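You operate a simulated robot arm through the tools that you are given. There is no shell and no other tool.

You are at the controls of a simulated robot arm. One attempt, no reset.

Task
Clip the grey case's lid on and screw down the fixture case's lid.
Fine: both clips shut; both screws tight with the orange driver, driver back in its holder; gland left as it is.

The check looks at the end state, three seconds after you hand in, the way a careful person would. Anything else that was tipped, shoved, dropped, spilled or broken makes it a failure. Lids that push on must go on centred and level and be pressed home; caps that screw on are set level and turned clockwise until they are tight.

Robot
A 7-joint arm with a two-finger parallel gripper, fixed in place. Base frame: the origin is at the foot of the arm, x ahead of it, y to its left, z up; the work surface is at about z = 75. Units: cm, degrees, N and s.
Its first joint turns from -149.0 to 149.0 degrees. Payload 3.43 kg.
Tool frame: the origin (TCP) lies between the finger pads and is the grasp point; the fingertips stand 3 cm ahead of it; z points along the fingers, y is the line along which they close. Largest opening 9.4 cm; finger width 2.8, thickness 1; the body of the gripper, 5 by 9.6 cm, starts 5.5 cm behind the TCP.
Orientation is told as [roll, pitch, yaw] about the base's x, y, z axes, in that order, counted from this pose: with the fingers straight down and closing along the base's y, the tool's x points along the base's -x, its y along +y and its z along -z.

Tools
- The arm moves only by the tool arm_command. Its argument "plan" is text: rows parted by semicolons, each of 7 numbers parted by spaces: the turn, a rotation vector about the base's x, y, z in degrees, then the shift along the base's x, y, z in mm, then the gripper command, from -1 (fully open) to 1 (shut), values between in proportion. In form: ax ay az tx ty tz hand; .... A call has 1 to 20 rows; each row is the pose to reach, as a shift and turn from the pose commanded when the call began. A row lasts 0.2 s, in which the tool goes at most 5 cm and 8.6 degrees; a call with a longer step from one row to the next is refused whole, and so is a gripper value outside its range. A pose out of reach is approached as far as the arm can. The call stops where the force on the tool passes 40 N (or 10 N more than at its start, if that is more) or the arm is blocked; 0.2 s more then pass. Each finger travels about 4.5 cm/s and halts on what it meets, pressing with about 42 N; the grip force reading is that of the motor and also rises with nothing between the fingers. The clock runs only during rows and for 0.2 s after the last one: add rows that repeat a pose to give the fingers time. It gives the time, the measured TCP pose, the force on the tool (base axes), the opening and the grip force at its end, in the units of the frame above (readings bear some noise), with the torque about the TCP (base axes, N m) and any sound that the robot's microphone picked up.
- Cameras (640 x 400 px; columns grow to the right, rows downward): "scene" is fixed at [22.14, -50.03, 153.52]; the picture's right is [-0.63, -0.78, 0.00], its down [-0.68, 0.55, -0.48] and it looks along [0.37, -0.30, -0.88] (base axes); focal length 309 px, centre (320, 200). "wrist" rides on the gripper at [7.6, 1.4, -10.3] in the tool frame; the picture's right is [-0.18, 0.98, 0.00], its down [-0.75, -0.14, -0.64] and it looks along [-0.63, -0.12, 0.77] (tool axes); focal length 243 px, centre (320, 200). There is no depth. A picture from a camera that has moved, and an enlarged one, comes with that camera's place and axes in the base frame and with its lens.
- capture(camera): a new picture of that camera. It takes no simulated time.
- zoom(camera, box): a new picture of the part [left, top, right, bottom] of that camera's present view, enlarged. It takes no simulated time.
- sign_off(): hands the job in; it is judged then, once.

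Nothing tells you positions but the pictures and the camera data. Unless the task says otherwise, let go and move clear before handing in.

The tools are called after "Request:" as name(argument=value, ...) on one line, values as JSON. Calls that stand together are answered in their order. arm_command: Moves the arm, as the interface text tells. Its arguments: {"type":"object","properties":{"plan":{"type":"string"}},"required":["plan"]} The other tools are called the same way: capture (camera) takes a picture; zoom (camera, box) takes an enlarged picture of a part of a camera's view; sign_off () hands the job in.

At the start:

```text
time: 0.0
tcp_pos: [58.26, -79.84, 109.8]
tcp_rot: [0.1, 0.0, 0.0]
contact_force: [-0.2, -1.1, 0.5]
torque: [-0.02, 0.04, -0.01]
gripper_width: 9.39
finger_force: 0.1
```

scene: 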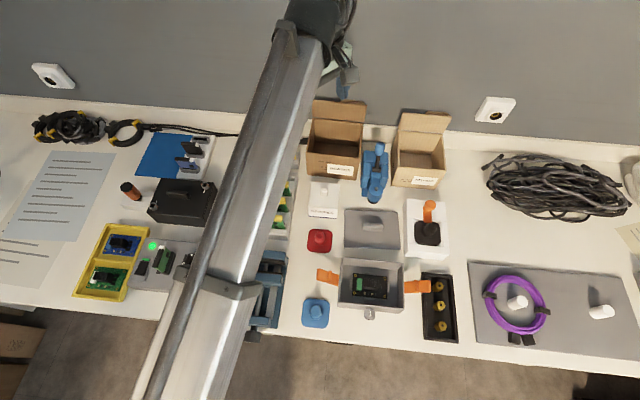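
wrist: 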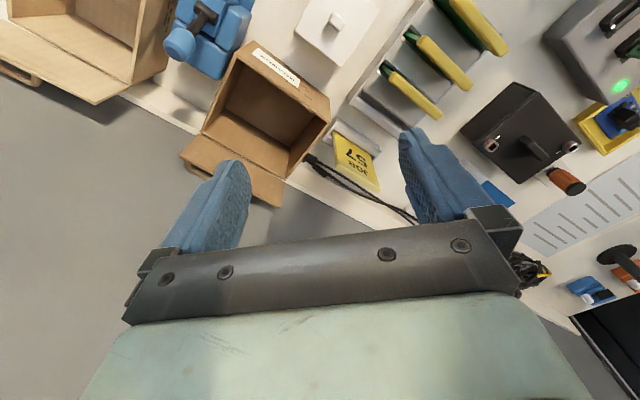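

The bench shows a grey case with orange clips (open) and its lid behind it, a black fixture case with an orange driver near it. I'll zoom in on the details first.

Request:
zoom(camera="scene", box=[290, 170, 470, 340])

Request:
zoom(camera="scene", box=[60, 120, 240, 310])

Request:
zoom(camera="scene", box=[290, 90, 470, 220])

Request:
zoom(camera="wrist", box=[380, 0, 640, 200])

```text
2.35 times, centred on (380, 255) of scene
camera zoom: at [22.14, -50.03, 153.52], right [-0.63, -0.78, 0.0], down [-0.68, 0.55, -0.48], along [0.37, -0.3, -0.88], focal length 728 px, centre (179, 71)
```

zoom: 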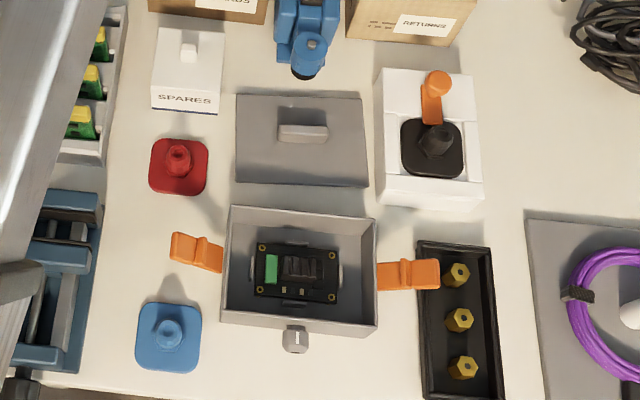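

```text
2.11 times, centred on (150, 215) of scene
camera zoom: at [22.14, -50.03, 153.52], right [-0.63, -0.78, 0.0], down [-0.68, 0.55, -0.48], along [0.37, -0.3, -0.88], focal length 651 px, centre (678, 168)
```

zoom: 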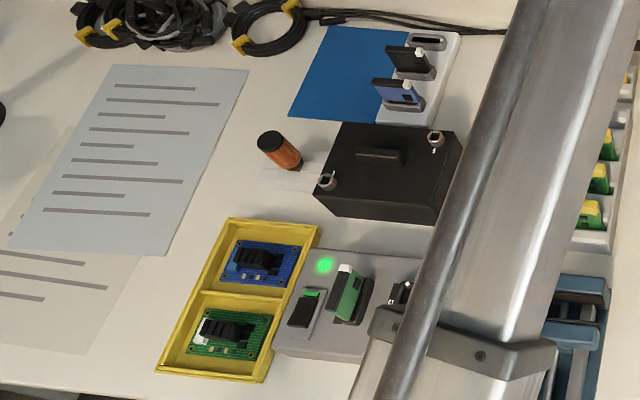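

```text
3.08 times, centred on (380, 155) of scene
camera zoom: at [22.14, -50.03, 153.52], right [-0.63, -0.78, 0.0], down [-0.68, 0.55, -0.48], along [0.37, -0.3, -0.88], focal length 951 px, centre (135, 338)
```

zoom: 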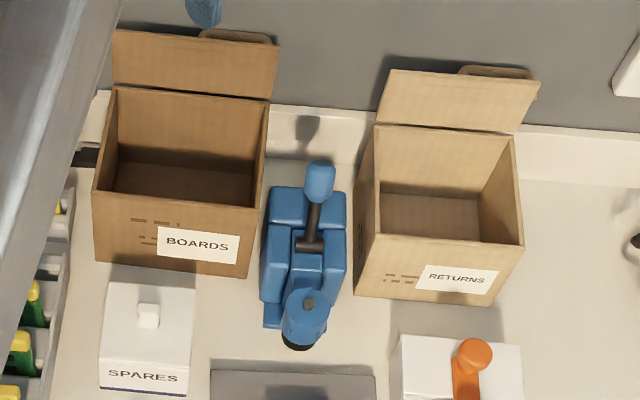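

```text
2.00 times, centred on (510, 100) of wrist
camera zoom: at [50.66, -78.37, 120.17], right [0.18, 0.98, 0.0], down [0.75, -0.14, 0.64], along [0.63, -0.12, -0.77], focal length 485 px, centre (-60, 400)
```

zoom: 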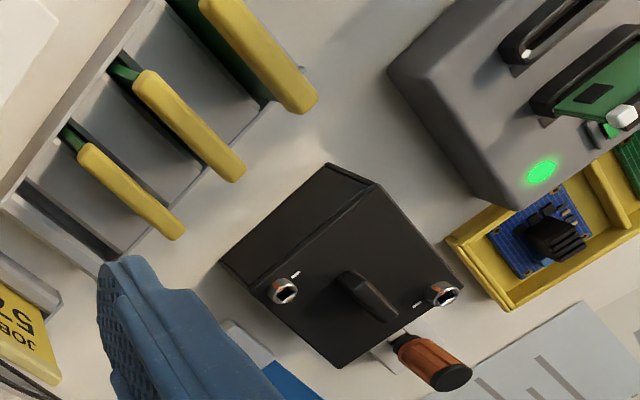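

The black fixture case is around (75,-46), the orange driver near (84,-37), and the grey case near (28,-70). I'll bring the wrist camera over the grey case first, turning the tool to line up with the bench.

Request:
arm_command(plan="0 0 -4 -40 19 0 -1; 0 0 -8 -80 38 0 -1; 0 0 -12 -120 57 0 -1; 0 0 -16 -160 76 0 -1; 0 0 -20 -200 95 0 -1; 0 0 -24 -240 114 0 -1; 0 0 -28 -280 133 0 -1; 0 0 -32 -320 152 0 -1; 0 0 -36 -360 171 0 -1; 0 0 -39 -400 190 0 -1; 0 0 -39 -440 210 0 -1; 0 0 -39 -440 210 0 -1")

Request:
capture(camera="wrist")

Request:
capture(camera="scene")

```text
time: 2.6
tcp_pos: [14.4, -59.36, 108.75]
tcp_rot: [-0.5, -0.4, -39.1]
contact_force: [0.3, 0.1, -0.1]
torque: [0.0, -0.01, 0.02]
gripper_width: 9.39
finger_force: 0.1
out of reach, approached as far as the arm can: row 11, 12
```

```text
taken
camera wrist: at [9.29, -53.27, 119.05], right [0.76, 0.65, 0.0], down [0.5, -0.58, 0.65], along [0.42, -0.5, -0.76], focal length 243 px, centre (320, 200)
```

wrist: 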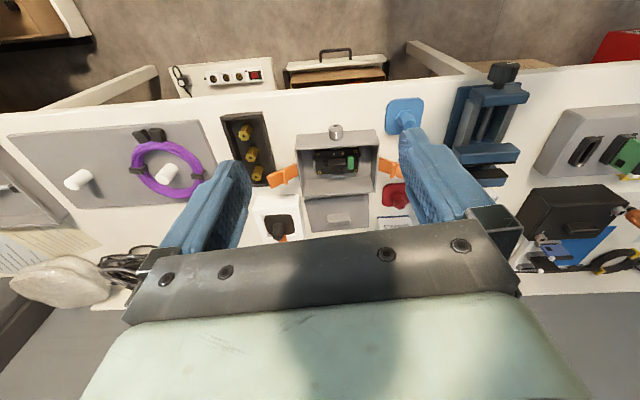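

```text
taken
```

scene: 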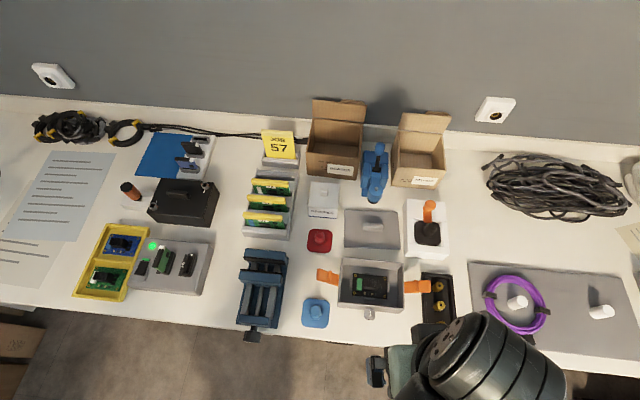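

The arm is now clear of the scene view. I'll zoom for detail on both work areas and the rest of the bench.

Request:
zoom(camera="scene", box=[110, 160, 230, 235])

Request:
zoom(camera="scene", box=[300, 190, 460, 330])

Request:
zoom(camera="wrist", box=[220, 100, 440, 240])

Request:
zoom(camera="scene", box=[220, 120, 320, 340])

```text
5.33 times, centred on (170, 198) of scene
camera zoom: at [22.14, -50.03, 153.52], right [-0.63, -0.78, 0.0], down [-0.68, 0.55, -0.48], along [0.37, -0.3, -0.88], focal length 1649 px, centre (1120, 213)
```

zoom: 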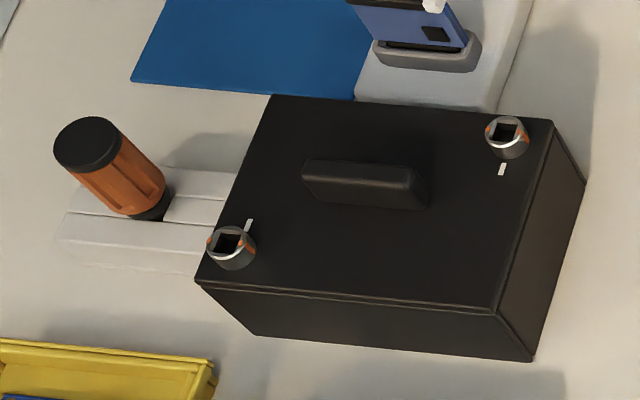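

```text
2.86 times, centred on (380, 260) of scene
camera zoom: at [22.14, -50.03, 153.52], right [-0.63, -0.78, 0.0], down [-0.68, 0.55, -0.48], along [0.37, -0.3, -0.88], focal length 884 px, centre (149, 29)
```

zoom: 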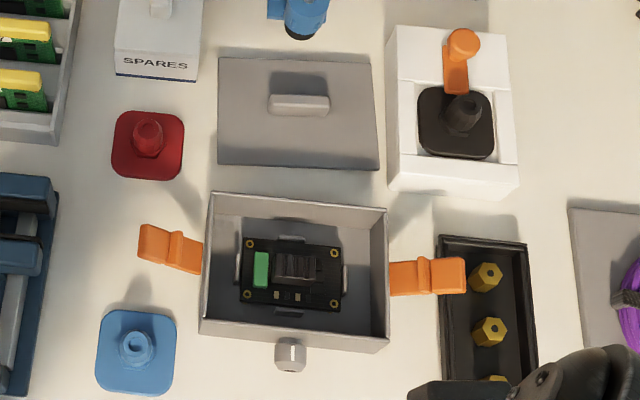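

```text
2.86 times, centred on (330, 170) of wrist
camera zoom: at [9.29, -53.27, 119.05], right [0.76, 0.65, 0.0], down [0.5, -0.58, 0.65], along [0.42, -0.5, -0.76], focal length 693 px, centre (291, 286)
```

zoom: 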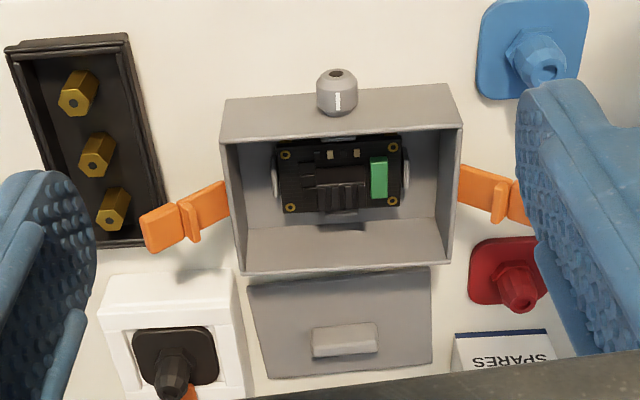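

```text
1.82 times, centred on (270, 230) of scene
camera zoom: at [22.14, -50.03, 153.52], right [-0.63, -0.78, 0.0], down [-0.68, 0.55, -0.48], along [0.37, -0.3, -0.88], focal length 562 px, centre (411, 146)
```

zoom: 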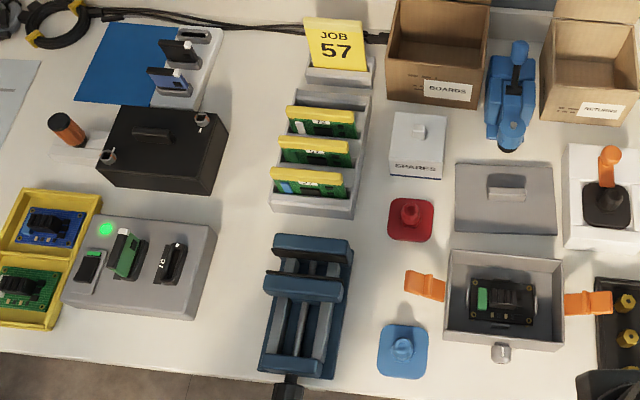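

The bench runs at 45° to the base. The grey case's centre is around (27.9,-69.9) with its rim at z≈81, and the lid is at (39,-82). I'll move above the lid with the fingers closing across its handle.

Request:
arm_command(plan="0 0 8.4 23 -21 0 -1; 0 0 16.8 46 -42 0 -1; 0 0 25.2 69 -63 0 -1; 0 0 33.6 92 -84 0 -1; 0 0 42 115 -105 0 -1; 0 0 50.4 138 -126 0 -1; 0 0 58.8 161 -147 0 -1; 0 0 67.2 184 -168 0 -1; 0 0 75.6 207 -189 0 -1; 0 0 84 230 -210 0 -1; 0 0 84 230 -210 0 -1")

Request:
capture(camera="wrist")

```text
time: 5.0
tcp_pos: [37.36, -80.16, 108.76]
tcp_rot: [-0.1, 0.0, 45.1]
contact_force: [0.2, -0.1, 0.1]
torque: [-0.01, -0.03, -0.01]
gripper_width: 9.39
finger_force: 0.1
```

```text
taken
camera wrist: at [30.98, -84.65, 119.1], right [-0.57, 0.82, 0.0], down [0.63, 0.43, 0.64], along [0.53, 0.36, -0.77], focal length 243 px, centre (320, 200)
```

wrist: 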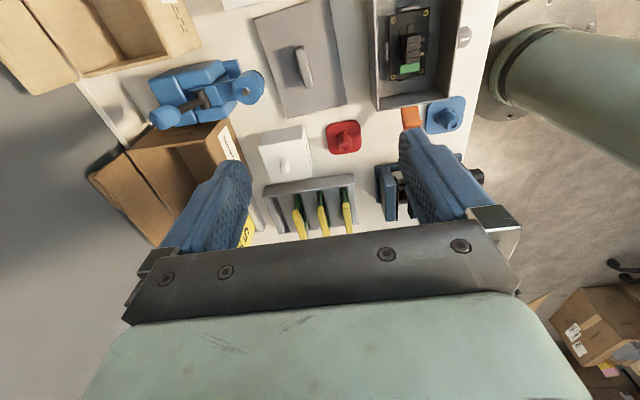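

Request:
zoom(camera="wrist", box=[240, 0, 480, 140])

```text
2.67 times, centred on (360, 70) of wrist
camera zoom: at [30.98, -84.65, 119.1], right [-0.57, 0.82, 0.0], down [0.63, 0.43, 0.64], along [0.53, 0.36, -0.77], focal length 647 px, centre (213, 547)
```

zoom: 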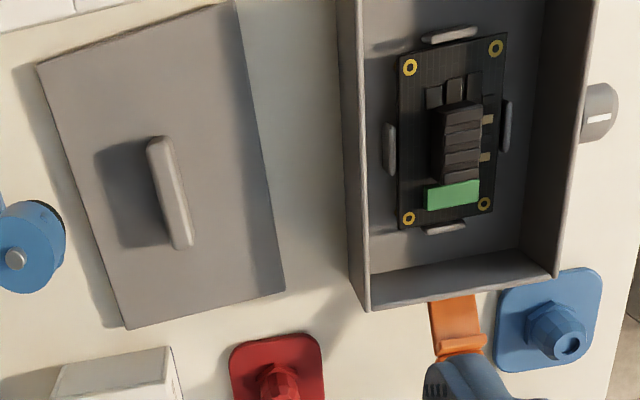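

Lid centre ≈ (39.2,-81.9), its long axis at 48.4°, with an upright handle about 2.3 cm tall. I'll align over it and descend partway to check.

Request:
arm_command(plan="0 0 1.7 9 -8.6 -40 -1; 0 0 3.35 18.1 -17.2 -80 -1; 0 0 3.35 18.1 -17.2 -120 -1; 0 0 3.35 18.1 -17.2 -160 -1; 0 0 3.35 18.1 -17.2 -200 -1; 0 0 3.35 18.1 -17.2 -220 -1; 0 0 3.35 18.1 -17.2 -220 -1")

Request:
capture(camera="wrist")

Request:
capture(camera="scene")

```text
time: 6.6
tcp_pos: [39.07, -81.94, 86.69]
tcp_rot: [0.0, 0.0, 48.5]
contact_force: [0.4, -0.6, -0.3]
torque: [0.0, -0.02, -0.02]
gripper_width: 9.37
finger_force: 0.0
```

```text
taken
camera wrist: at [32.98, -86.72, 97.0], right [-0.61, 0.79, 0.0], down [0.61, 0.47, 0.64], along [0.51, 0.39, -0.77], focal length 243 px, centre (320, 200)
```

wrist: 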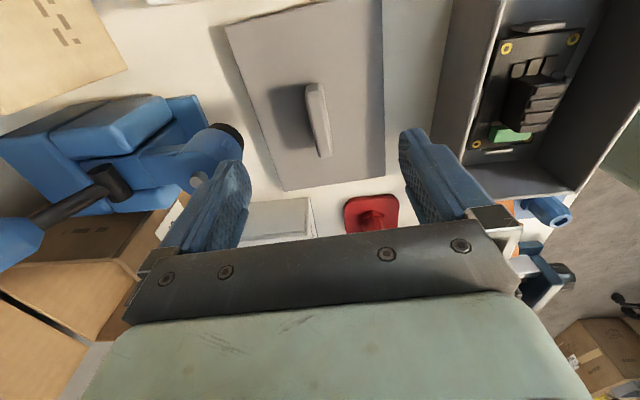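

```text
taken
```

scene: 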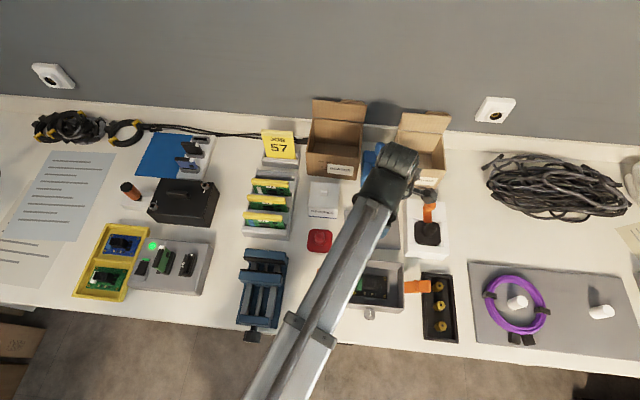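

The handle is centred under the tool. A blue clamp tip sits close to where the fully open left finger would come down, so I'll narrow the opening to about 5 cm before descending.

Request:
arm_command(plan="0 0 0 0.5 0 0 -0.06; 0 0 0 0.5 0 0 -0.06; 0 0 0 0.5 0 0 -0.06; 0 0 0 0.5 0 -20 -0.06; 0 0 0 0.5 0 -40 -0.06; 0 0 0 0.5 0 -55 -0.06; 0 0 0 0.5 0 -65 -0.06; 0 0 0 0.5 0 -72 -0.06; 0 0 0 0.5 0 -72 -0.06")

Request:
capture(camera="wrist")

```text
time: 8.6
tcp_pos: [39.18, -81.92, 79.48]
tcp_rot: [0.1, 0.0, 48.4]
contact_force: [0.1, 0.2, -0.5]
torque: [0.01, 0.01, -0.02]
gripper_width: 4.98
finger_force: 0.2
```

```text
taken
camera wrist: at [33.09, -86.73, 89.88], right [-0.61, 0.79, 0.0], down [0.61, 0.47, 0.64], along [0.51, 0.39, -0.77], focal length 243 px, centre (320, 200)
```

wrist: 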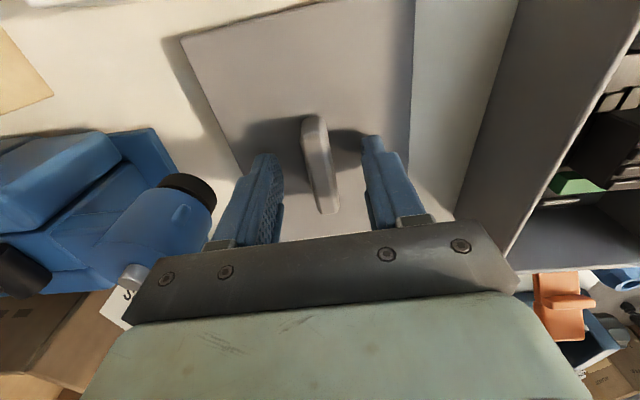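

The fingers straddle the handle. Closing on it now.

Request:
arm_command(plan="0 0 0 0 0 0 0.5; 0 0 0 0 0 0 1; 0 0 0 0 0 0 1; 0 0 0 0 0 0 1; 0 0 0 0 0 0 1; 0 0 0 0 0 0 1")

```text
time: 10.0
tcp_pos: [39.25, -82.02, 79.65]
tcp_rot: [0.1, 0.0, 48.4]
contact_force: [-0.4, -0.7, 0.1]
torque: [0.03, -0.03, -0.02]
gripper_width: 1.3
finger_force: 42.4
```

Request:
arm_command(plan="0 0 0 0 0 10 1; 0 0 0 0 0 30 1; 0 0 0 0 0 60 1; 0 0 0 0 0 100 1; 0 0 0 0 0 130 1; 0 0 0 0 0 130 1")

Request:
capture(camera="wrist")

Request:
capture(camera="scene")

```text
time: 11.4
tcp_pos: [39.04, -82.06, 92.54]
tcp_rot: [0.0, -0.1, 48.3]
contact_force: [-0.2, 0.6, -1.1]
torque: [-0.01, 0.02, 0.01]
gripper_width: 1.3
finger_force: 41.9
```

```text
taken
camera wrist: at [33.05, -86.76, 102.89], right [-0.61, 0.79, 0.0], down [0.61, 0.47, 0.64], along [0.51, 0.39, -0.77], focal length 243 px, centre (320, 200)
```

wrist: 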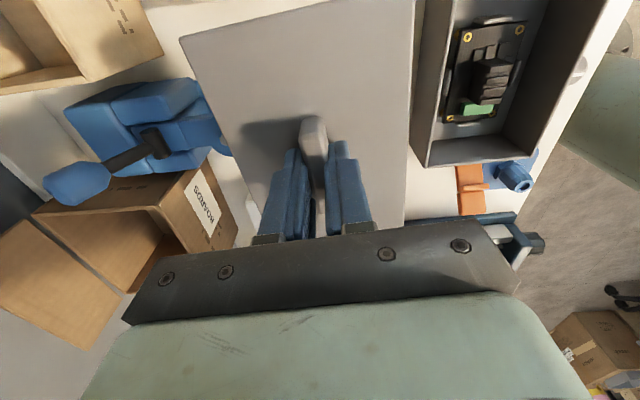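

```text
taken
```

scene: 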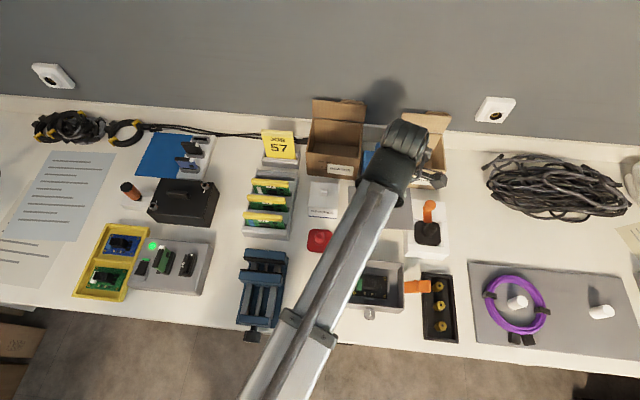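

Request:
zoom(camera="wrist", box=[160, 0, 460, 240])

```text
1.67 times, centred on (310, 120) of wrist
camera zoom: at [33.05, -86.76, 102.89], right [-0.61, 0.79, 0.0], down [0.61, 0.47, 0.64], along [0.51, 0.39, -0.77], focal length 404 px, centre (337, 333)
```

zoom: 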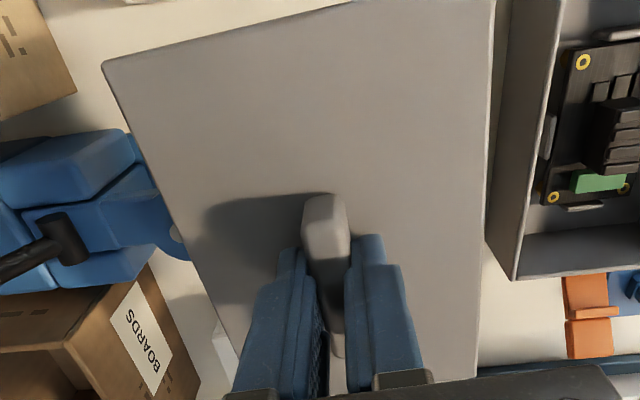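

The lid is gripped centred and square to the tool. Before placing it I'll raise and back off a little to measure the case rim accurately.

Request:
arm_command(plan="0 0 -1.6 0 0 40 1; 0 0 -3.3 0 0 80 1; 0 0 -3.3 -25 -20 90 1; 0 0 -3.3 -50 -40 90 1; 0 0 -3.3 -50 -40 90 1")

Request:
capture(camera="wrist")

Request:
zoom(camera="wrist", box=[360, 0, 620, 240])

```text
time: 12.6
tcp_pos: [34.18, -86.19, 101.69]
tcp_rot: [0.1, 0.0, 45.1]
contact_force: [0.1, 0.8, -0.2]
torque: [0.0, -0.03, 0.0]
gripper_width: 1.29
finger_force: 41.9
```

```text
taken
camera wrist: at [27.79, -90.5, 111.8], right [-0.57, 0.82, 0.0], down [0.63, 0.43, 0.64], along [0.53, 0.36, -0.77], focal length 243 px, centre (320, 200)
```

wrist: 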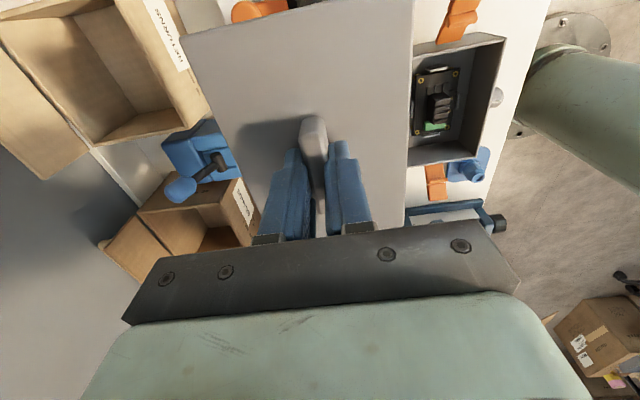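

```text
1.67 times, centred on (490, 120) of wrist
camera zoom: at [27.79, -90.5, 111.8], right [-0.57, 0.82, 0.0], down [0.63, 0.43, 0.64], along [0.53, 0.36, -0.77], focal length 404 px, centre (37, 333)
```

zoom: 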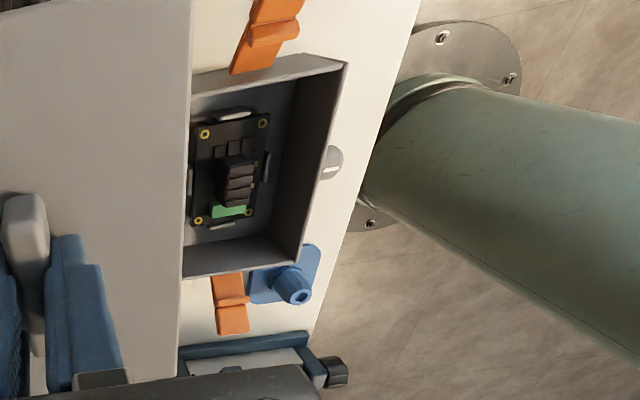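

Request:
arm_command(plan="0 0 -0.1 15 -15 0 1; 0 0 -0.1 27 -27 0 1; 0 0 -0.1 27 -27 0 1; 0 0 -0.1 27 -27 0 1")

Request:
zoom(camera="wrist", box=[380, 0, 580, 220])

```text
time: 13.6
tcp_pos: [37.04, -88.74, 101.43]
tcp_rot: [-0.1, 0.0, 44.9]
contact_force: [0.6, 0.3, 0.0]
torque: [0.01, 0.02, -0.02]
gripper_width: 1.31
finger_force: 42.3
```

```text
1.82 times, centred on (480, 110) of wrist
camera zoom: at [30.56, -93.14, 111.84], right [-0.56, 0.83, 0.0], down [0.63, 0.43, 0.64], along [0.53, 0.36, -0.77], focal length 441 px, centre (29, 364)
```

zoom: 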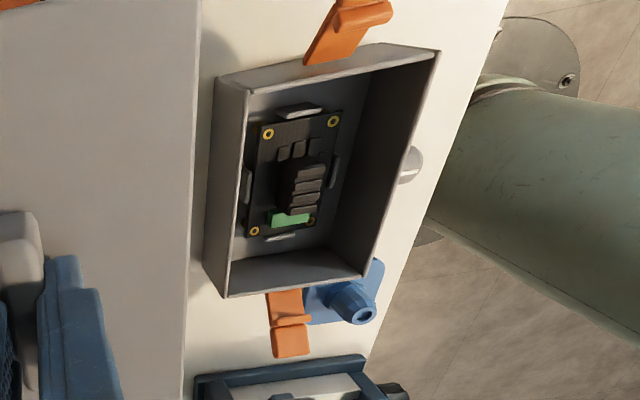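

Rim z≈81.25, case centre ≈ (28.1,-71.05), square at 45°. I'm moving the lid over the case and stopping about 2 cm above the rim to check.

Request:
arm_command(plan="0 0 0 -15 30 0 1; 0 0 0 -35 65 0 1; 0 0 0 -60 110 0 1; 0 0 0 -77 145 0 1; 0 0 0 -89 177 0 1; 0 0 0 -89 177 -40 1; 0 0 0 -89 177 -80 1; 0 0 0 -89 177 -110 1; 0 0 0 -89 177 -125 1; 0 0 0 -89 177 -125 1")

Request:
capture(camera="wrist")

Request:
capture(camera="scene")

```text
refused: row 3 steps farther than a row can; nothing moved
```

```text
taken
camera wrist: at [30.56, -93.14, 111.84], right [-0.56, 0.83, 0.0], down [0.63, 0.43, 0.64], along [0.53, 0.36, -0.77], focal length 243 px, centre (320, 200)
```

wrist: 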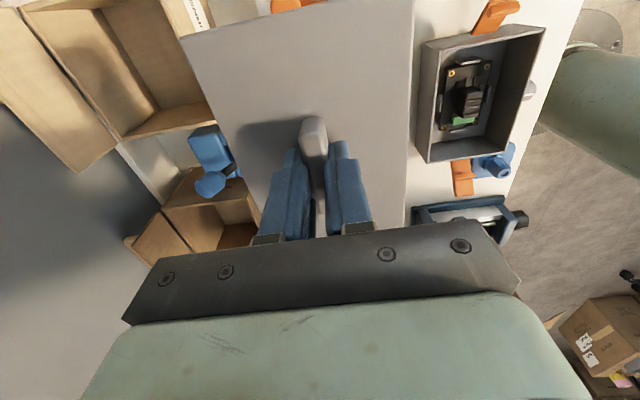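

```text
taken
```

scene: 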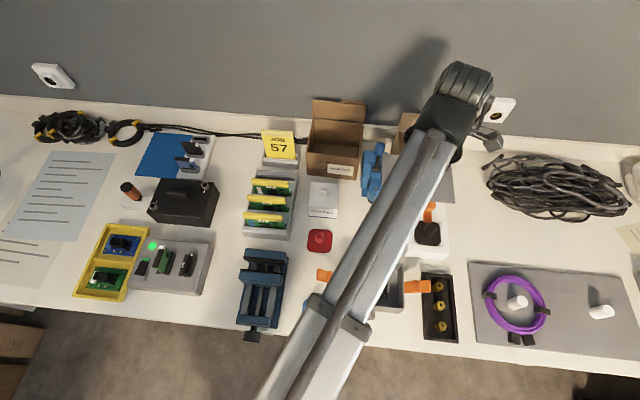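

Request:
arm_command(plan="0 0 0 -20 40 0 1; 0 0 0 -40 80 0 1; 0 0 0 -60 120 0 1; 0 0 0 -78 155 0 1; 0 0 0 -89 177 0 1; 0 0 0 -89 177 -40 1; 0 0 0 -89 177 -80 1; 0 0 0 -89 177 -110 1; 0 0 0 -89 177 -133 1; 0 0 0 -89 177 -133 1")

Request:
capture(camera="wrist")

Request:
capture(camera="scene")

```text
time: 15.8
tcp_pos: [27.89, -70.99, 88.3]
tcp_rot: [0.0, 0.0, 44.8]
contact_force: [0.0, 0.4, -0.5]
torque: [-0.03, 0.0, -0.01]
gripper_width: 1.27
finger_force: 42.0
```

```text
taken
camera wrist: at [21.52, -75.38, 98.51], right [-0.56, 0.83, 0.0], down [0.63, 0.43, 0.64], along [0.53, 0.36, -0.77], focal length 243 px, centre (320, 200)
```

wrist: 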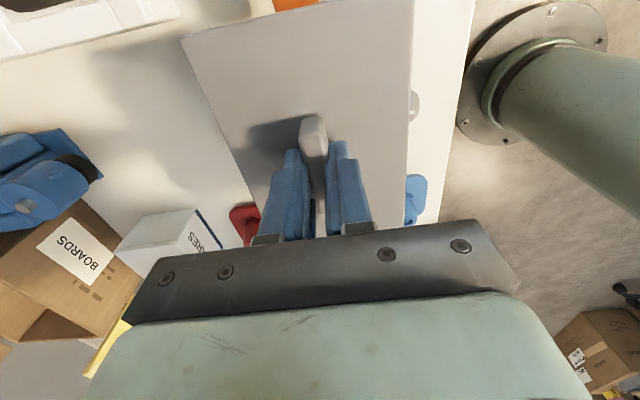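

```text
taken
```

scene: 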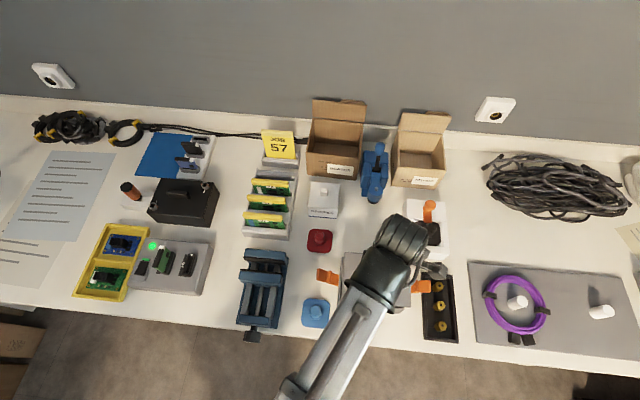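

Request:
zoom(camera="scene", box=[310, 220, 450, 330])

Request:
zoom(camera="wrist", box=[170, 0, 450, 200])

```text
3.64 times, centred on (380, 275) of scene
camera zoom: at [22.14, -50.03, 153.52], right [-0.63, -0.78, 0.0], down [-0.68, 0.55, -0.48], along [0.37, -0.3, -0.88], focal length 1124 px, centre (102, -73)
```

zoom: 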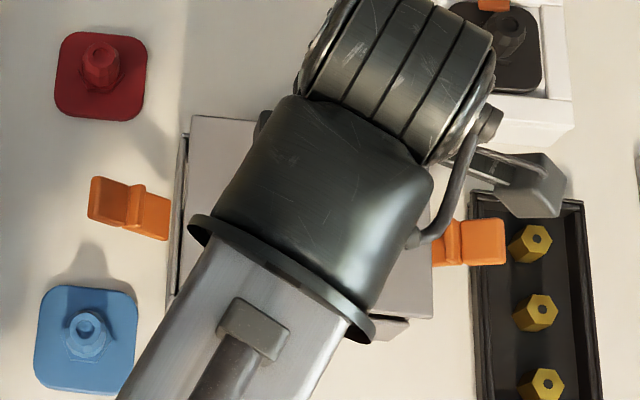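

```text
2.00 times, centred on (310, 100) of wrist
camera zoom: at [21.52, -75.38, 98.51], right [-0.56, 0.83, 0.0], down [0.63, 0.43, 0.64], along [0.53, 0.36, -0.77], focal length 485 px, centre (340, 400)
```

zoom: 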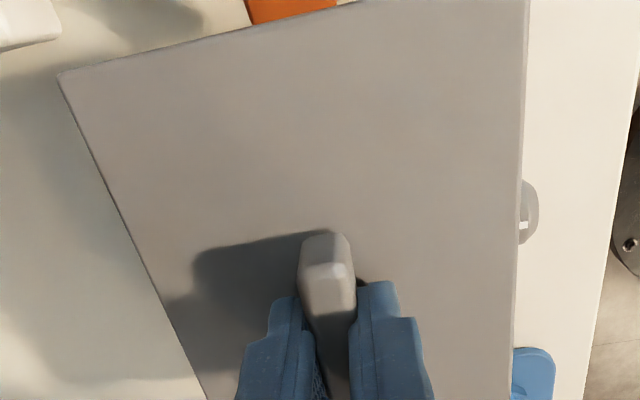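

Request:
arm_command(plan="0 0 0.2 1.5 -0.6 -5 1; 0 0 0.2 1.5 -0.6 -10 1; 0 0 0.2 1.5 -0.6 -14 1; 0 0 0.2 1.5 -0.6 -18 1; 0 0 0.2 1.5 -0.6 -18 1")

Request:
zoom(camera="scene", box=[310, 220, 450, 330])

```text
time: 17.0
tcp_pos: [28.22, -71.19, 86.37]
tcp_rot: [0.0, 0.0, 45.1]
contact_force: [-0.2, 0.0, -0.2]
torque: [0.02, 0.0, 0.0]
gripper_width: 1.33
finger_force: 41.4
```

```text
3.64 times, centred on (380, 275) of scene
camera zoom: at [22.14, -50.03, 153.52], right [-0.63, -0.78, 0.0], down [-0.68, 0.55, -0.48], along [0.37, -0.3, -0.88], focal length 1124 px, centre (102, -73)
```

zoom: 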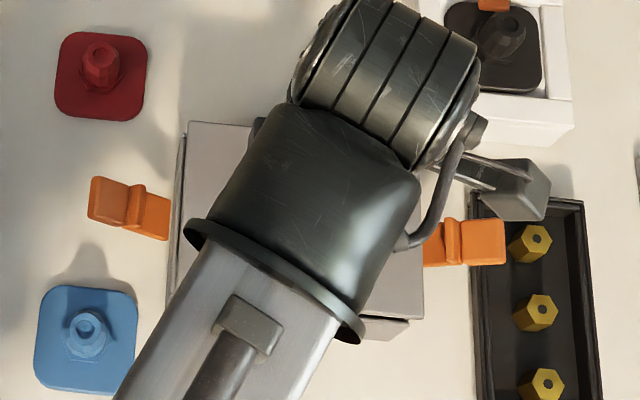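

The scene view shows the lid sitting about 0.6 cm off toward the right and away from the arm. Triangulating with both cameras puts the rim at z≈80.0 and the case centre at (28.04,-70.26), so I'm correcting the position.

Request:
arm_command(plan="0 0 0 -1 4 2 1; 0 0 0 -1.8 9.3 2 1; 0 0 0 -1.8 9.3 2 1")

Request:
zoom(camera="scene", box=[325, 230, 425, 320])

Request:
capture(camera="wrist")

```text
time: 17.8
tcp_pos: [28.01, -70.2, 86.63]
tcp_rot: [0.0, 0.0, 45.1]
contact_force: [0.1, 0.1, -1.0]
torque: [-0.01, -0.01, 0.02]
gripper_width: 1.27
finger_force: 41.8
```

```text
4.44 times, centred on (375, 275) of scene
camera zoom: at [22.14, -50.03, 153.52], right [-0.63, -0.78, 0.0], down [-0.68, 0.55, -0.48], along [0.37, -0.3, -0.88], focal length 1374 px, centre (76, -133)
```

zoom: 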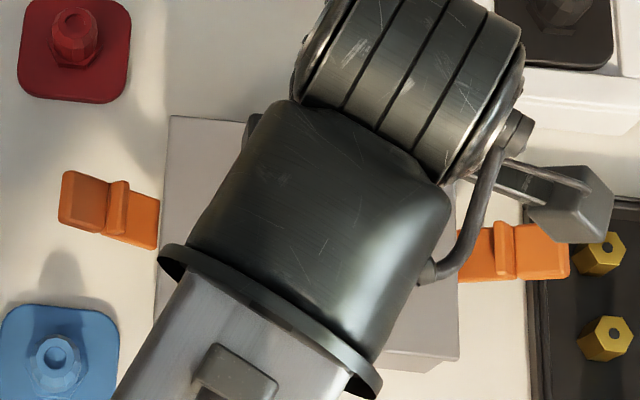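

```text
taken
camera wrist: at [21.6, -74.53, 96.93], right [-0.57, 0.82, 0.0], down [0.63, 0.43, 0.64], along [0.53, 0.36, -0.77], focal length 243 px, centre (320, 200)
```

wrist: 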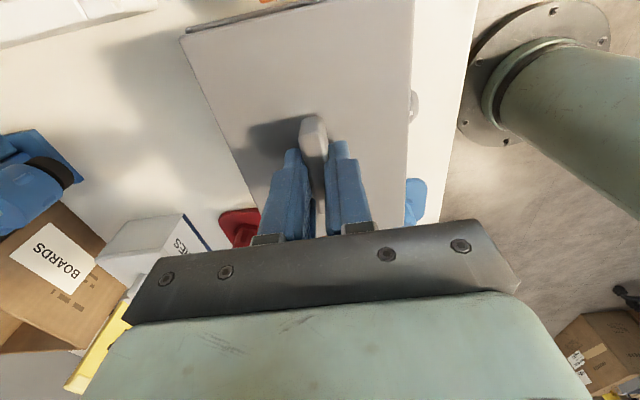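

Some near-edge picks were actually the case base. Using only the consistent corners from both cameras gives rim z≈80.5 and centre ≈ (28.2,-70.55). I'll correct to that and lower to just above the rim to verify.

Request:
arm_command(plan="0 0 0 1 -2 -4 1; 0 0 0 1.9 -3.5 -8 1; 0 0 0 1.9 -3.5 -11 1; 0 0 0 1.9 -3.5 -11 1")

Request:
zoom(camera="scene", box=[330, 235, 410, 285])

Request:
zoom(camera="scene", box=[330, 270, 430, 330])

Request:
zoom(camera="wrist", box=[160, 0, 460, 120])

```text
time: 18.8
tcp_pos: [28.15, -70.68, 85.52]
tcp_rot: [0.0, -0.1, 45.1]
contact_force: [0.1, -0.3, -0.3]
torque: [0.02, 0.01, -0.02]
gripper_width: 1.3
finger_force: 42.1
```

```text
8.00 times, centred on (370, 260) of scene
camera zoom: at [22.14, -50.03, 153.52], right [-0.63, -0.78, 0.0], down [-0.68, 0.55, -0.48], along [0.37, -0.3, -0.88], focal length 2474 px, centre (-80, -280)
```

zoom: 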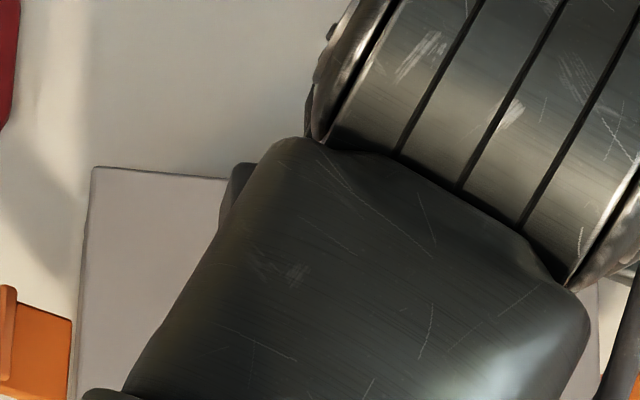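

```text
6.40 times, centred on (380, 300) of scene
camera zoom: at [22.14, -50.03, 153.52], right [-0.63, -0.78, 0.0], down [-0.68, 0.55, -0.48], along [0.37, -0.3, -0.88], focal length 1979 px, centre (-64, -440)
```

zoom: 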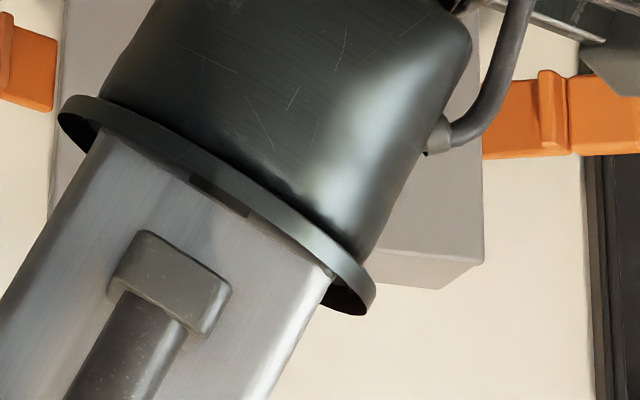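

```text
2.13 times, centred on (310, 60) of wrist
camera zoom: at [21.81, -74.91, 95.86], right [-0.57, 0.82, 0.0], down [0.63, 0.43, 0.64], along [0.53, 0.36, -0.77], focal length 518 px, centre (341, 499)
```

zoom: 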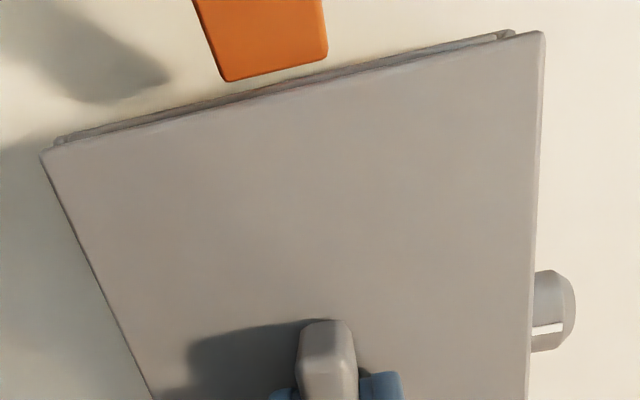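

The wrist view now shows the rim just peeking out behind the lid. The lid needs about 1.5 mm outward and 1 mm toward the camera. I'll nudge it and re-check.

Request:
arm_command(plan="0 0 0 0.4 -1.8 0 1; 0 0 0 0.4 -1.8 0 1; 0 0 0 0.4 -1.8 0 1")

Request:
zoom(camera="wrist", box=[160, 0, 300, 80])

Request:
zoom(camera="wrist", box=[300, 0, 440, 80])

```text
time: 19.6
tcp_pos: [28.28, -70.66, 85.5]
tcp_rot: [0.0, 0.0, 45.1]
contact_force: [-0.3, -0.1, -1.1]
torque: [-0.04, 0.01, 0.01]
gripper_width: 1.27
finger_force: 42.3
```

```text
4.57 times, centred on (230, 40) of wrist
camera zoom: at [21.84, -75.1, 95.86], right [-0.57, 0.82, 0.0], down [0.63, 0.43, 0.64], along [0.53, 0.36, -0.77], focal length 1109 px, centre (731, 931)
```

zoom: 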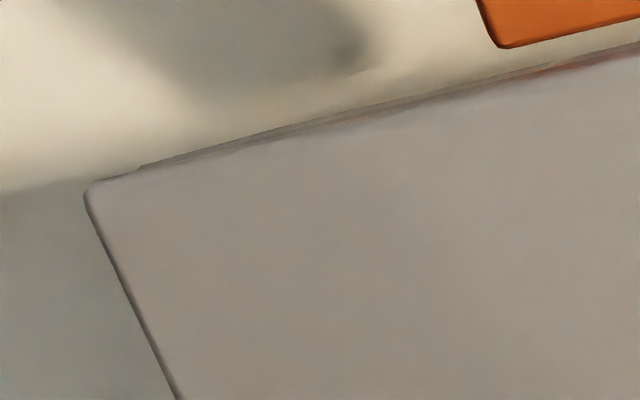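

```text
4.57 times, centred on (370, 40) of wrist
camera zoom: at [21.84, -75.1, 95.86], right [-0.57, 0.82, 0.0], down [0.63, 0.43, 0.64], along [0.53, 0.36, -0.77], focal length 1109 px, centre (91, 931)
```

zoom: 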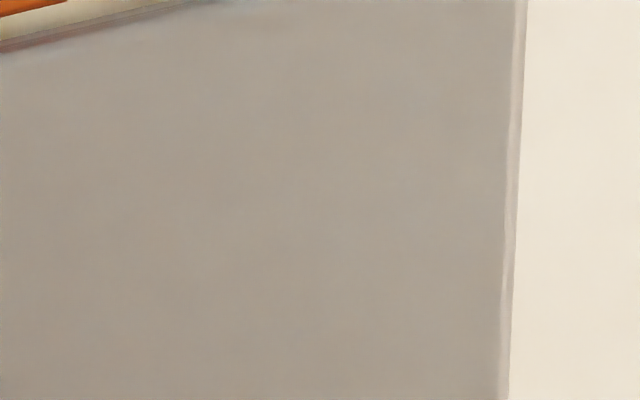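

Alignment is now within about 1 mm. Lowering slowly with force feedback.

Request:
arm_command(plan="0 0 0 0 0 -1.5 1; 0 0 0 0 0 -3 1; 0 0 0 0 0 -4.5 1; 0 0 0 0 0 -6 1; 0 0 0 0 0 -6 1")

Request:
capture(camera="wrist")

```text
time: 20.8
tcp_pos: [28.19, -70.76, 84.95]
tcp_rot: [-0.1, 0.1, 45.1]
contact_force: [0.3, -0.6, -0.7]
torque: [-0.02, -0.01, 0.01]
gripper_width: 1.32
finger_force: 41.6
```

```text
taken
camera wrist: at [21.84, -75.11, 95.27], right [-0.57, 0.82, 0.0], down [0.63, 0.43, 0.64], along [0.53, 0.36, -0.77], focal length 243 px, centre (320, 200)
```

wrist: 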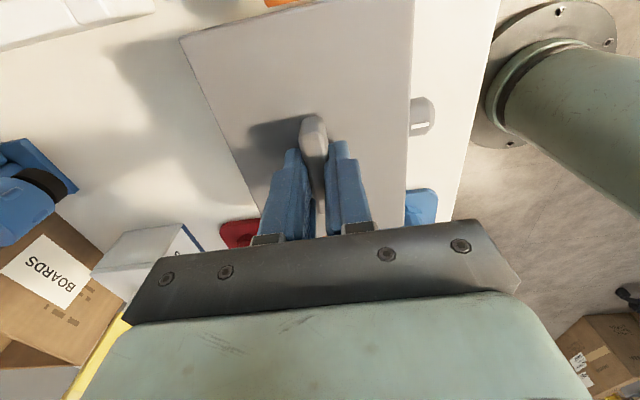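

Request:
arm_command(plan="0 0 0 0 0 -1.5 1; 0 0 0 0 0 -3 1; 0 0 0 0 0 -4.5 1; 0 0 0 0 0 -6 1; 0 0 0 0 0 -7.5 1; 0 0 0 0 0 -9 1; 0 0 0 0 0 -10 1; 0 0 0 0 0 -10 1")

Request:
zoom(camera="scene", box=[325, 230, 425, 320])

Request:
zoom(camera="wrist", box=[160, 0, 460, 120])

```text
time: 21.7
tcp_pos: [28.29, -70.69, 84.59]
tcp_rot: [-0.1, 0.1, 45.0]
contact_force: [-0.2, 1.7, 9.6]
torque: [0.24, -0.02, 0.03]
gripper_width: 1.27
finger_force: 42.2
stopped in row 4: the force on the tool passed its limit at 44 N (the readings are from after the stop); the commanded pose is now the measured one
```

```text
4.44 times, centred on (375, 275) of scene
camera zoom: at [22.14, -50.03, 153.52], right [-0.63, -0.78, 0.0], down [-0.68, 0.55, -0.48], along [0.37, -0.3, -0.88], focal length 1374 px, centre (76, -133)
```

zoom: 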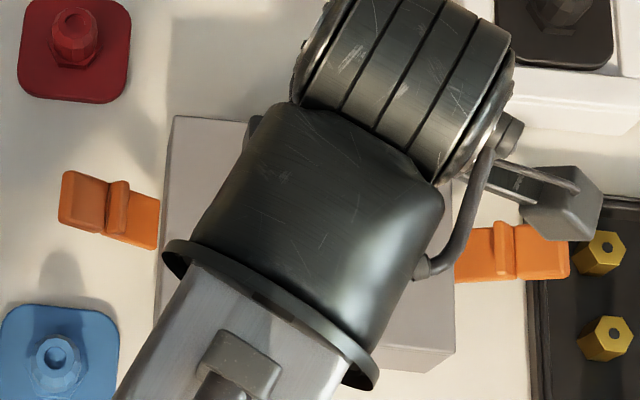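

```text
2.13 times, centred on (310, 60) of wrist
camera zoom: at [21.85, -75.1, 95.02], right [-0.57, 0.82, 0.0], down [0.63, 0.44, 0.64], along [0.53, 0.36, -0.77], focal length 518 px, centre (341, 499)
```

zoom: 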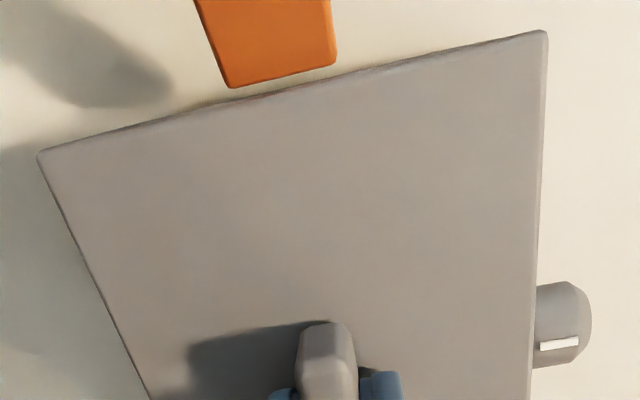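

Contact came at 44 N with the lid's underside roughly at rim level, so it may be seated. I'll release and inspect.

Request:
arm_command(plan="0 0 0 0 0 0 0.5; 0 0 0 0 0 0 0; 0 0 0 0 0 0 0; 0 0 0 0 0 0 0; 0 0 0 0 0 20 0; 0 0 0 0 0 50 0; 0 0 0 0 0 100 0; 0 0 0 0 0 150 0; 0 0 0 0 0 150 0")

Request:
capture(camera="wrist")

Request:
zoom(camera="scene", box=[300, 220, 440, 330])

```text
time: 23.7
tcp_pos: [28.21, -70.6, 99.52]
tcp_rot: [-0.1, 0.1, 45.1]
contact_force: [0.4, -0.7, 0.4]
torque: [0.01, 0.0, 0.03]
gripper_width: 4.68
finger_force: 0.0
```

```text
taken
camera wrist: at [21.89, -75.08, 109.89], right [-0.57, 0.82, 0.0], down [0.63, 0.44, 0.64], along [0.53, 0.36, -0.77], focal length 243 px, centre (320, 200)
```

wrist: 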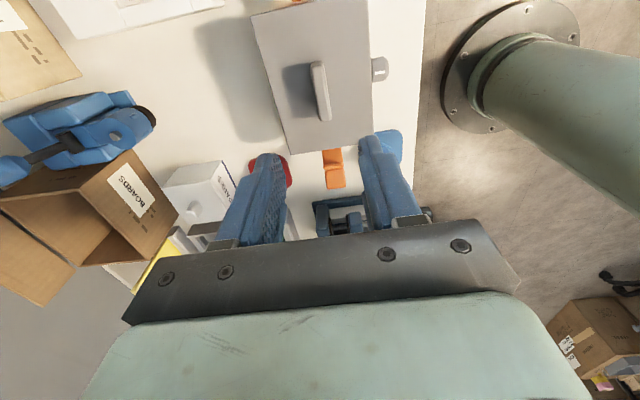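

```text
3.64 times, centred on (370, 275) of scene
camera zoom: at [22.14, -50.03, 153.52], right [-0.63, -0.78, 0.0], down [-0.68, 0.55, -0.48], along [0.37, -0.3, -0.88], focal length 1124 px, centre (138, -73)
```

zoom: 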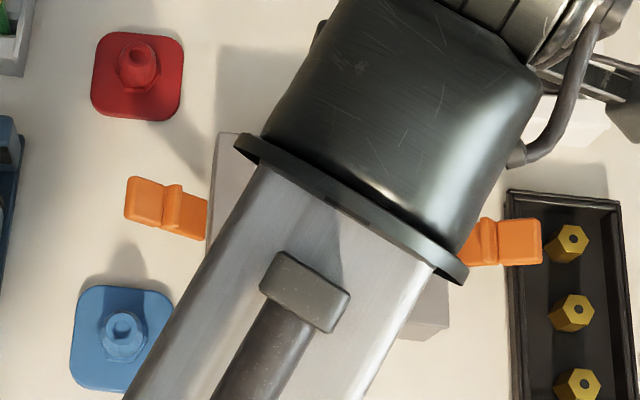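

Request:
arm_command(plan="0 0 0 -25 -25 0 0; 0 0 0 -55 -55 -10 0; 0 0 0 -85 -85 -30 0; 0 0 0 -110 -110 -60 0; 0 0 0 -120 -120 -90 0; 0 0 0 -120 -120 -90 0")

Request:
capture(camera="wrist")

Request:
zoom(camera="scene", box=[300, 220, 440, 330])

```text
time: 25.1
tcp_pos: [16.21, -82.88, 90.56]
tcp_rot: [-0.1, 0.1, 45.2]
contact_force: [0.4, 0.6, -0.2]
torque: [0.02, 0.01, 0.03]
gripper_width: 4.71
finger_force: 0.0
```

```text
taken
camera wrist: at [9.83, -87.2, 100.89], right [-0.57, 0.82, 0.0], down [0.63, 0.44, 0.64], along [0.53, 0.36, -0.77], focal length 243 px, centre (320, 200)
```

wrist: 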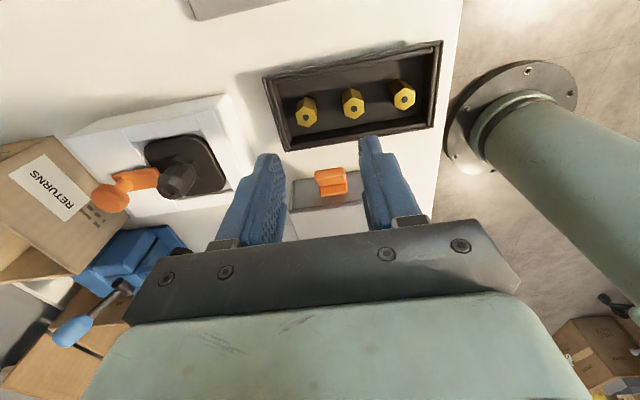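

```text
3.64 times, centred on (370, 275) of scene
camera zoom: at [22.14, -50.03, 153.52], right [-0.63, -0.78, 0.0], down [-0.68, 0.55, -0.48], along [0.37, -0.3, -0.88], focal length 1124 px, centre (138, -73)
```

zoom: 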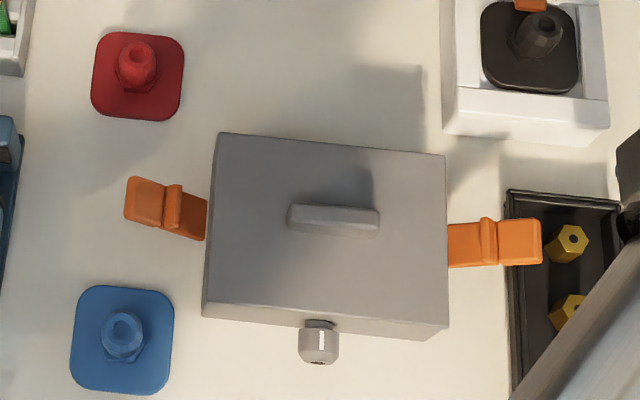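

Request:
zoom(camera="scene", box=[325, 245, 425, 305])

Request:
zoom(camera="wrist", box=[270, 130, 390, 220])

```text
6.40 times, centred on (375, 275) of scene
camera zoom: at [22.14, -50.03, 153.52], right [-0.63, -0.78, 0.0], down [-0.68, 0.55, -0.48], along [0.37, -0.3, -0.88], focal length 1979 px, centre (-32, -280)
```

zoom: 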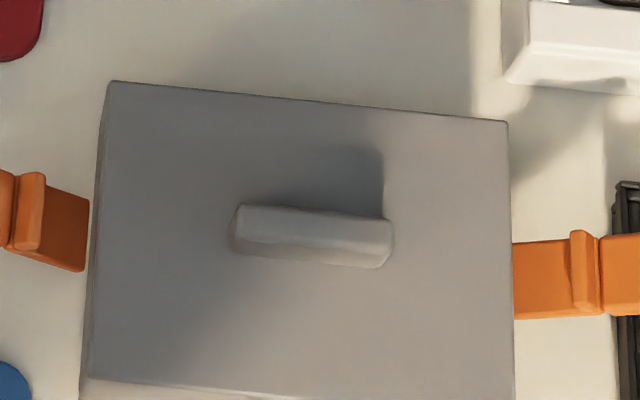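

```text
4.44 times, centred on (330, 175) of wrist
camera zoom: at [9.83, -87.2, 100.89], right [-0.57, 0.82, 0.0], down [0.63, 0.44, 0.64], along [0.53, 0.36, -0.77], focal length 1078 px, centre (276, 311)
```

zoom: 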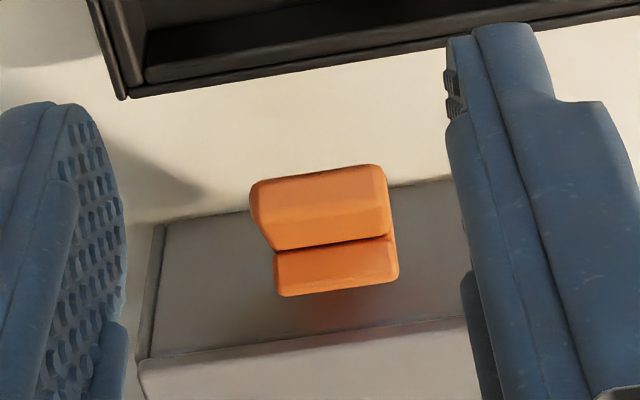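

The lid is sitting level and aligned, its top at z≈81.15. The clips hinge at the case ends, lean outward about 35° above level, and each carries a hook ridge that should catch the lid edge when swung up. I'll press the lid firmly through its handle first.

Request:
arm_command(plan="0 0 0 25 25 20 0.5; 0 0 0 55 55 30 1; 0 0 0 85 85 30 1; 0 0 0 110 111 30 1; 0 0 0 120 122 30 1; 0 0 0 120 122 10 1; 0 0 0 120 122 -10 1; 0 0 0 120 122 -25 1; 0 0 0 120 122 -33 1; 0 0 0 120 122 -38 1; 0 0 0 120 122 -43 1; 0 0 0 120 122 -48 1; 0 0 0 120 122 -53 1; 0 0 0 120 122 -58 1")

Request:
capture(camera="wrist")

```text
time: 27.4
tcp_pos: [28.26, -70.68, 87.27]
tcp_rot: [-0.4, 0.2, 45.1]
contact_force: [-2.0, 3.8, 14.8]
torque: [0.21, -0.02, 0.01]
gripper_width: 0.0
finger_force: 32.6
stopped in row 11: the force on the tool passed its limit at 52 N (the readings are from after the stop); the commanded pose is now the measured one
```

```text
taken
camera wrist: at [21.84, -74.95, 97.52], right [-0.57, 0.82, -0.01], down [0.63, 0.44, 0.64], along [0.53, 0.36, -0.77], focal length 243 px, centre (320, 200)
```

wrist: 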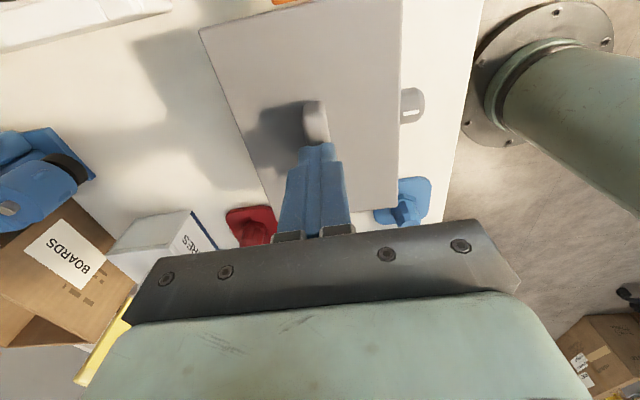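

Request:
arm_command(plan="0 0 0 0 0 -1 1; 0 0 0 0 0 -2 1; 0 0 0 0 0 -3 1; 0 0 0 0 0 -4 1; 0 0 0 0 0 -5 1; 0 0 0 0 0 -6 1")

```text
time: 28.0
tcp_pos: [28.29, -70.62, 87.27]
tcp_rot: [-0.5, 0.2, 45.1]
contact_force: [-0.6, 3.5, 14.1]
torque: [0.19, -0.03, 0.02]
gripper_width: 0.02
finger_force: 33.3
stopped in row 3: the force on the tool passed its limit at 43 N (the readings are from after the stop); the commanded pose is now the measured one
```

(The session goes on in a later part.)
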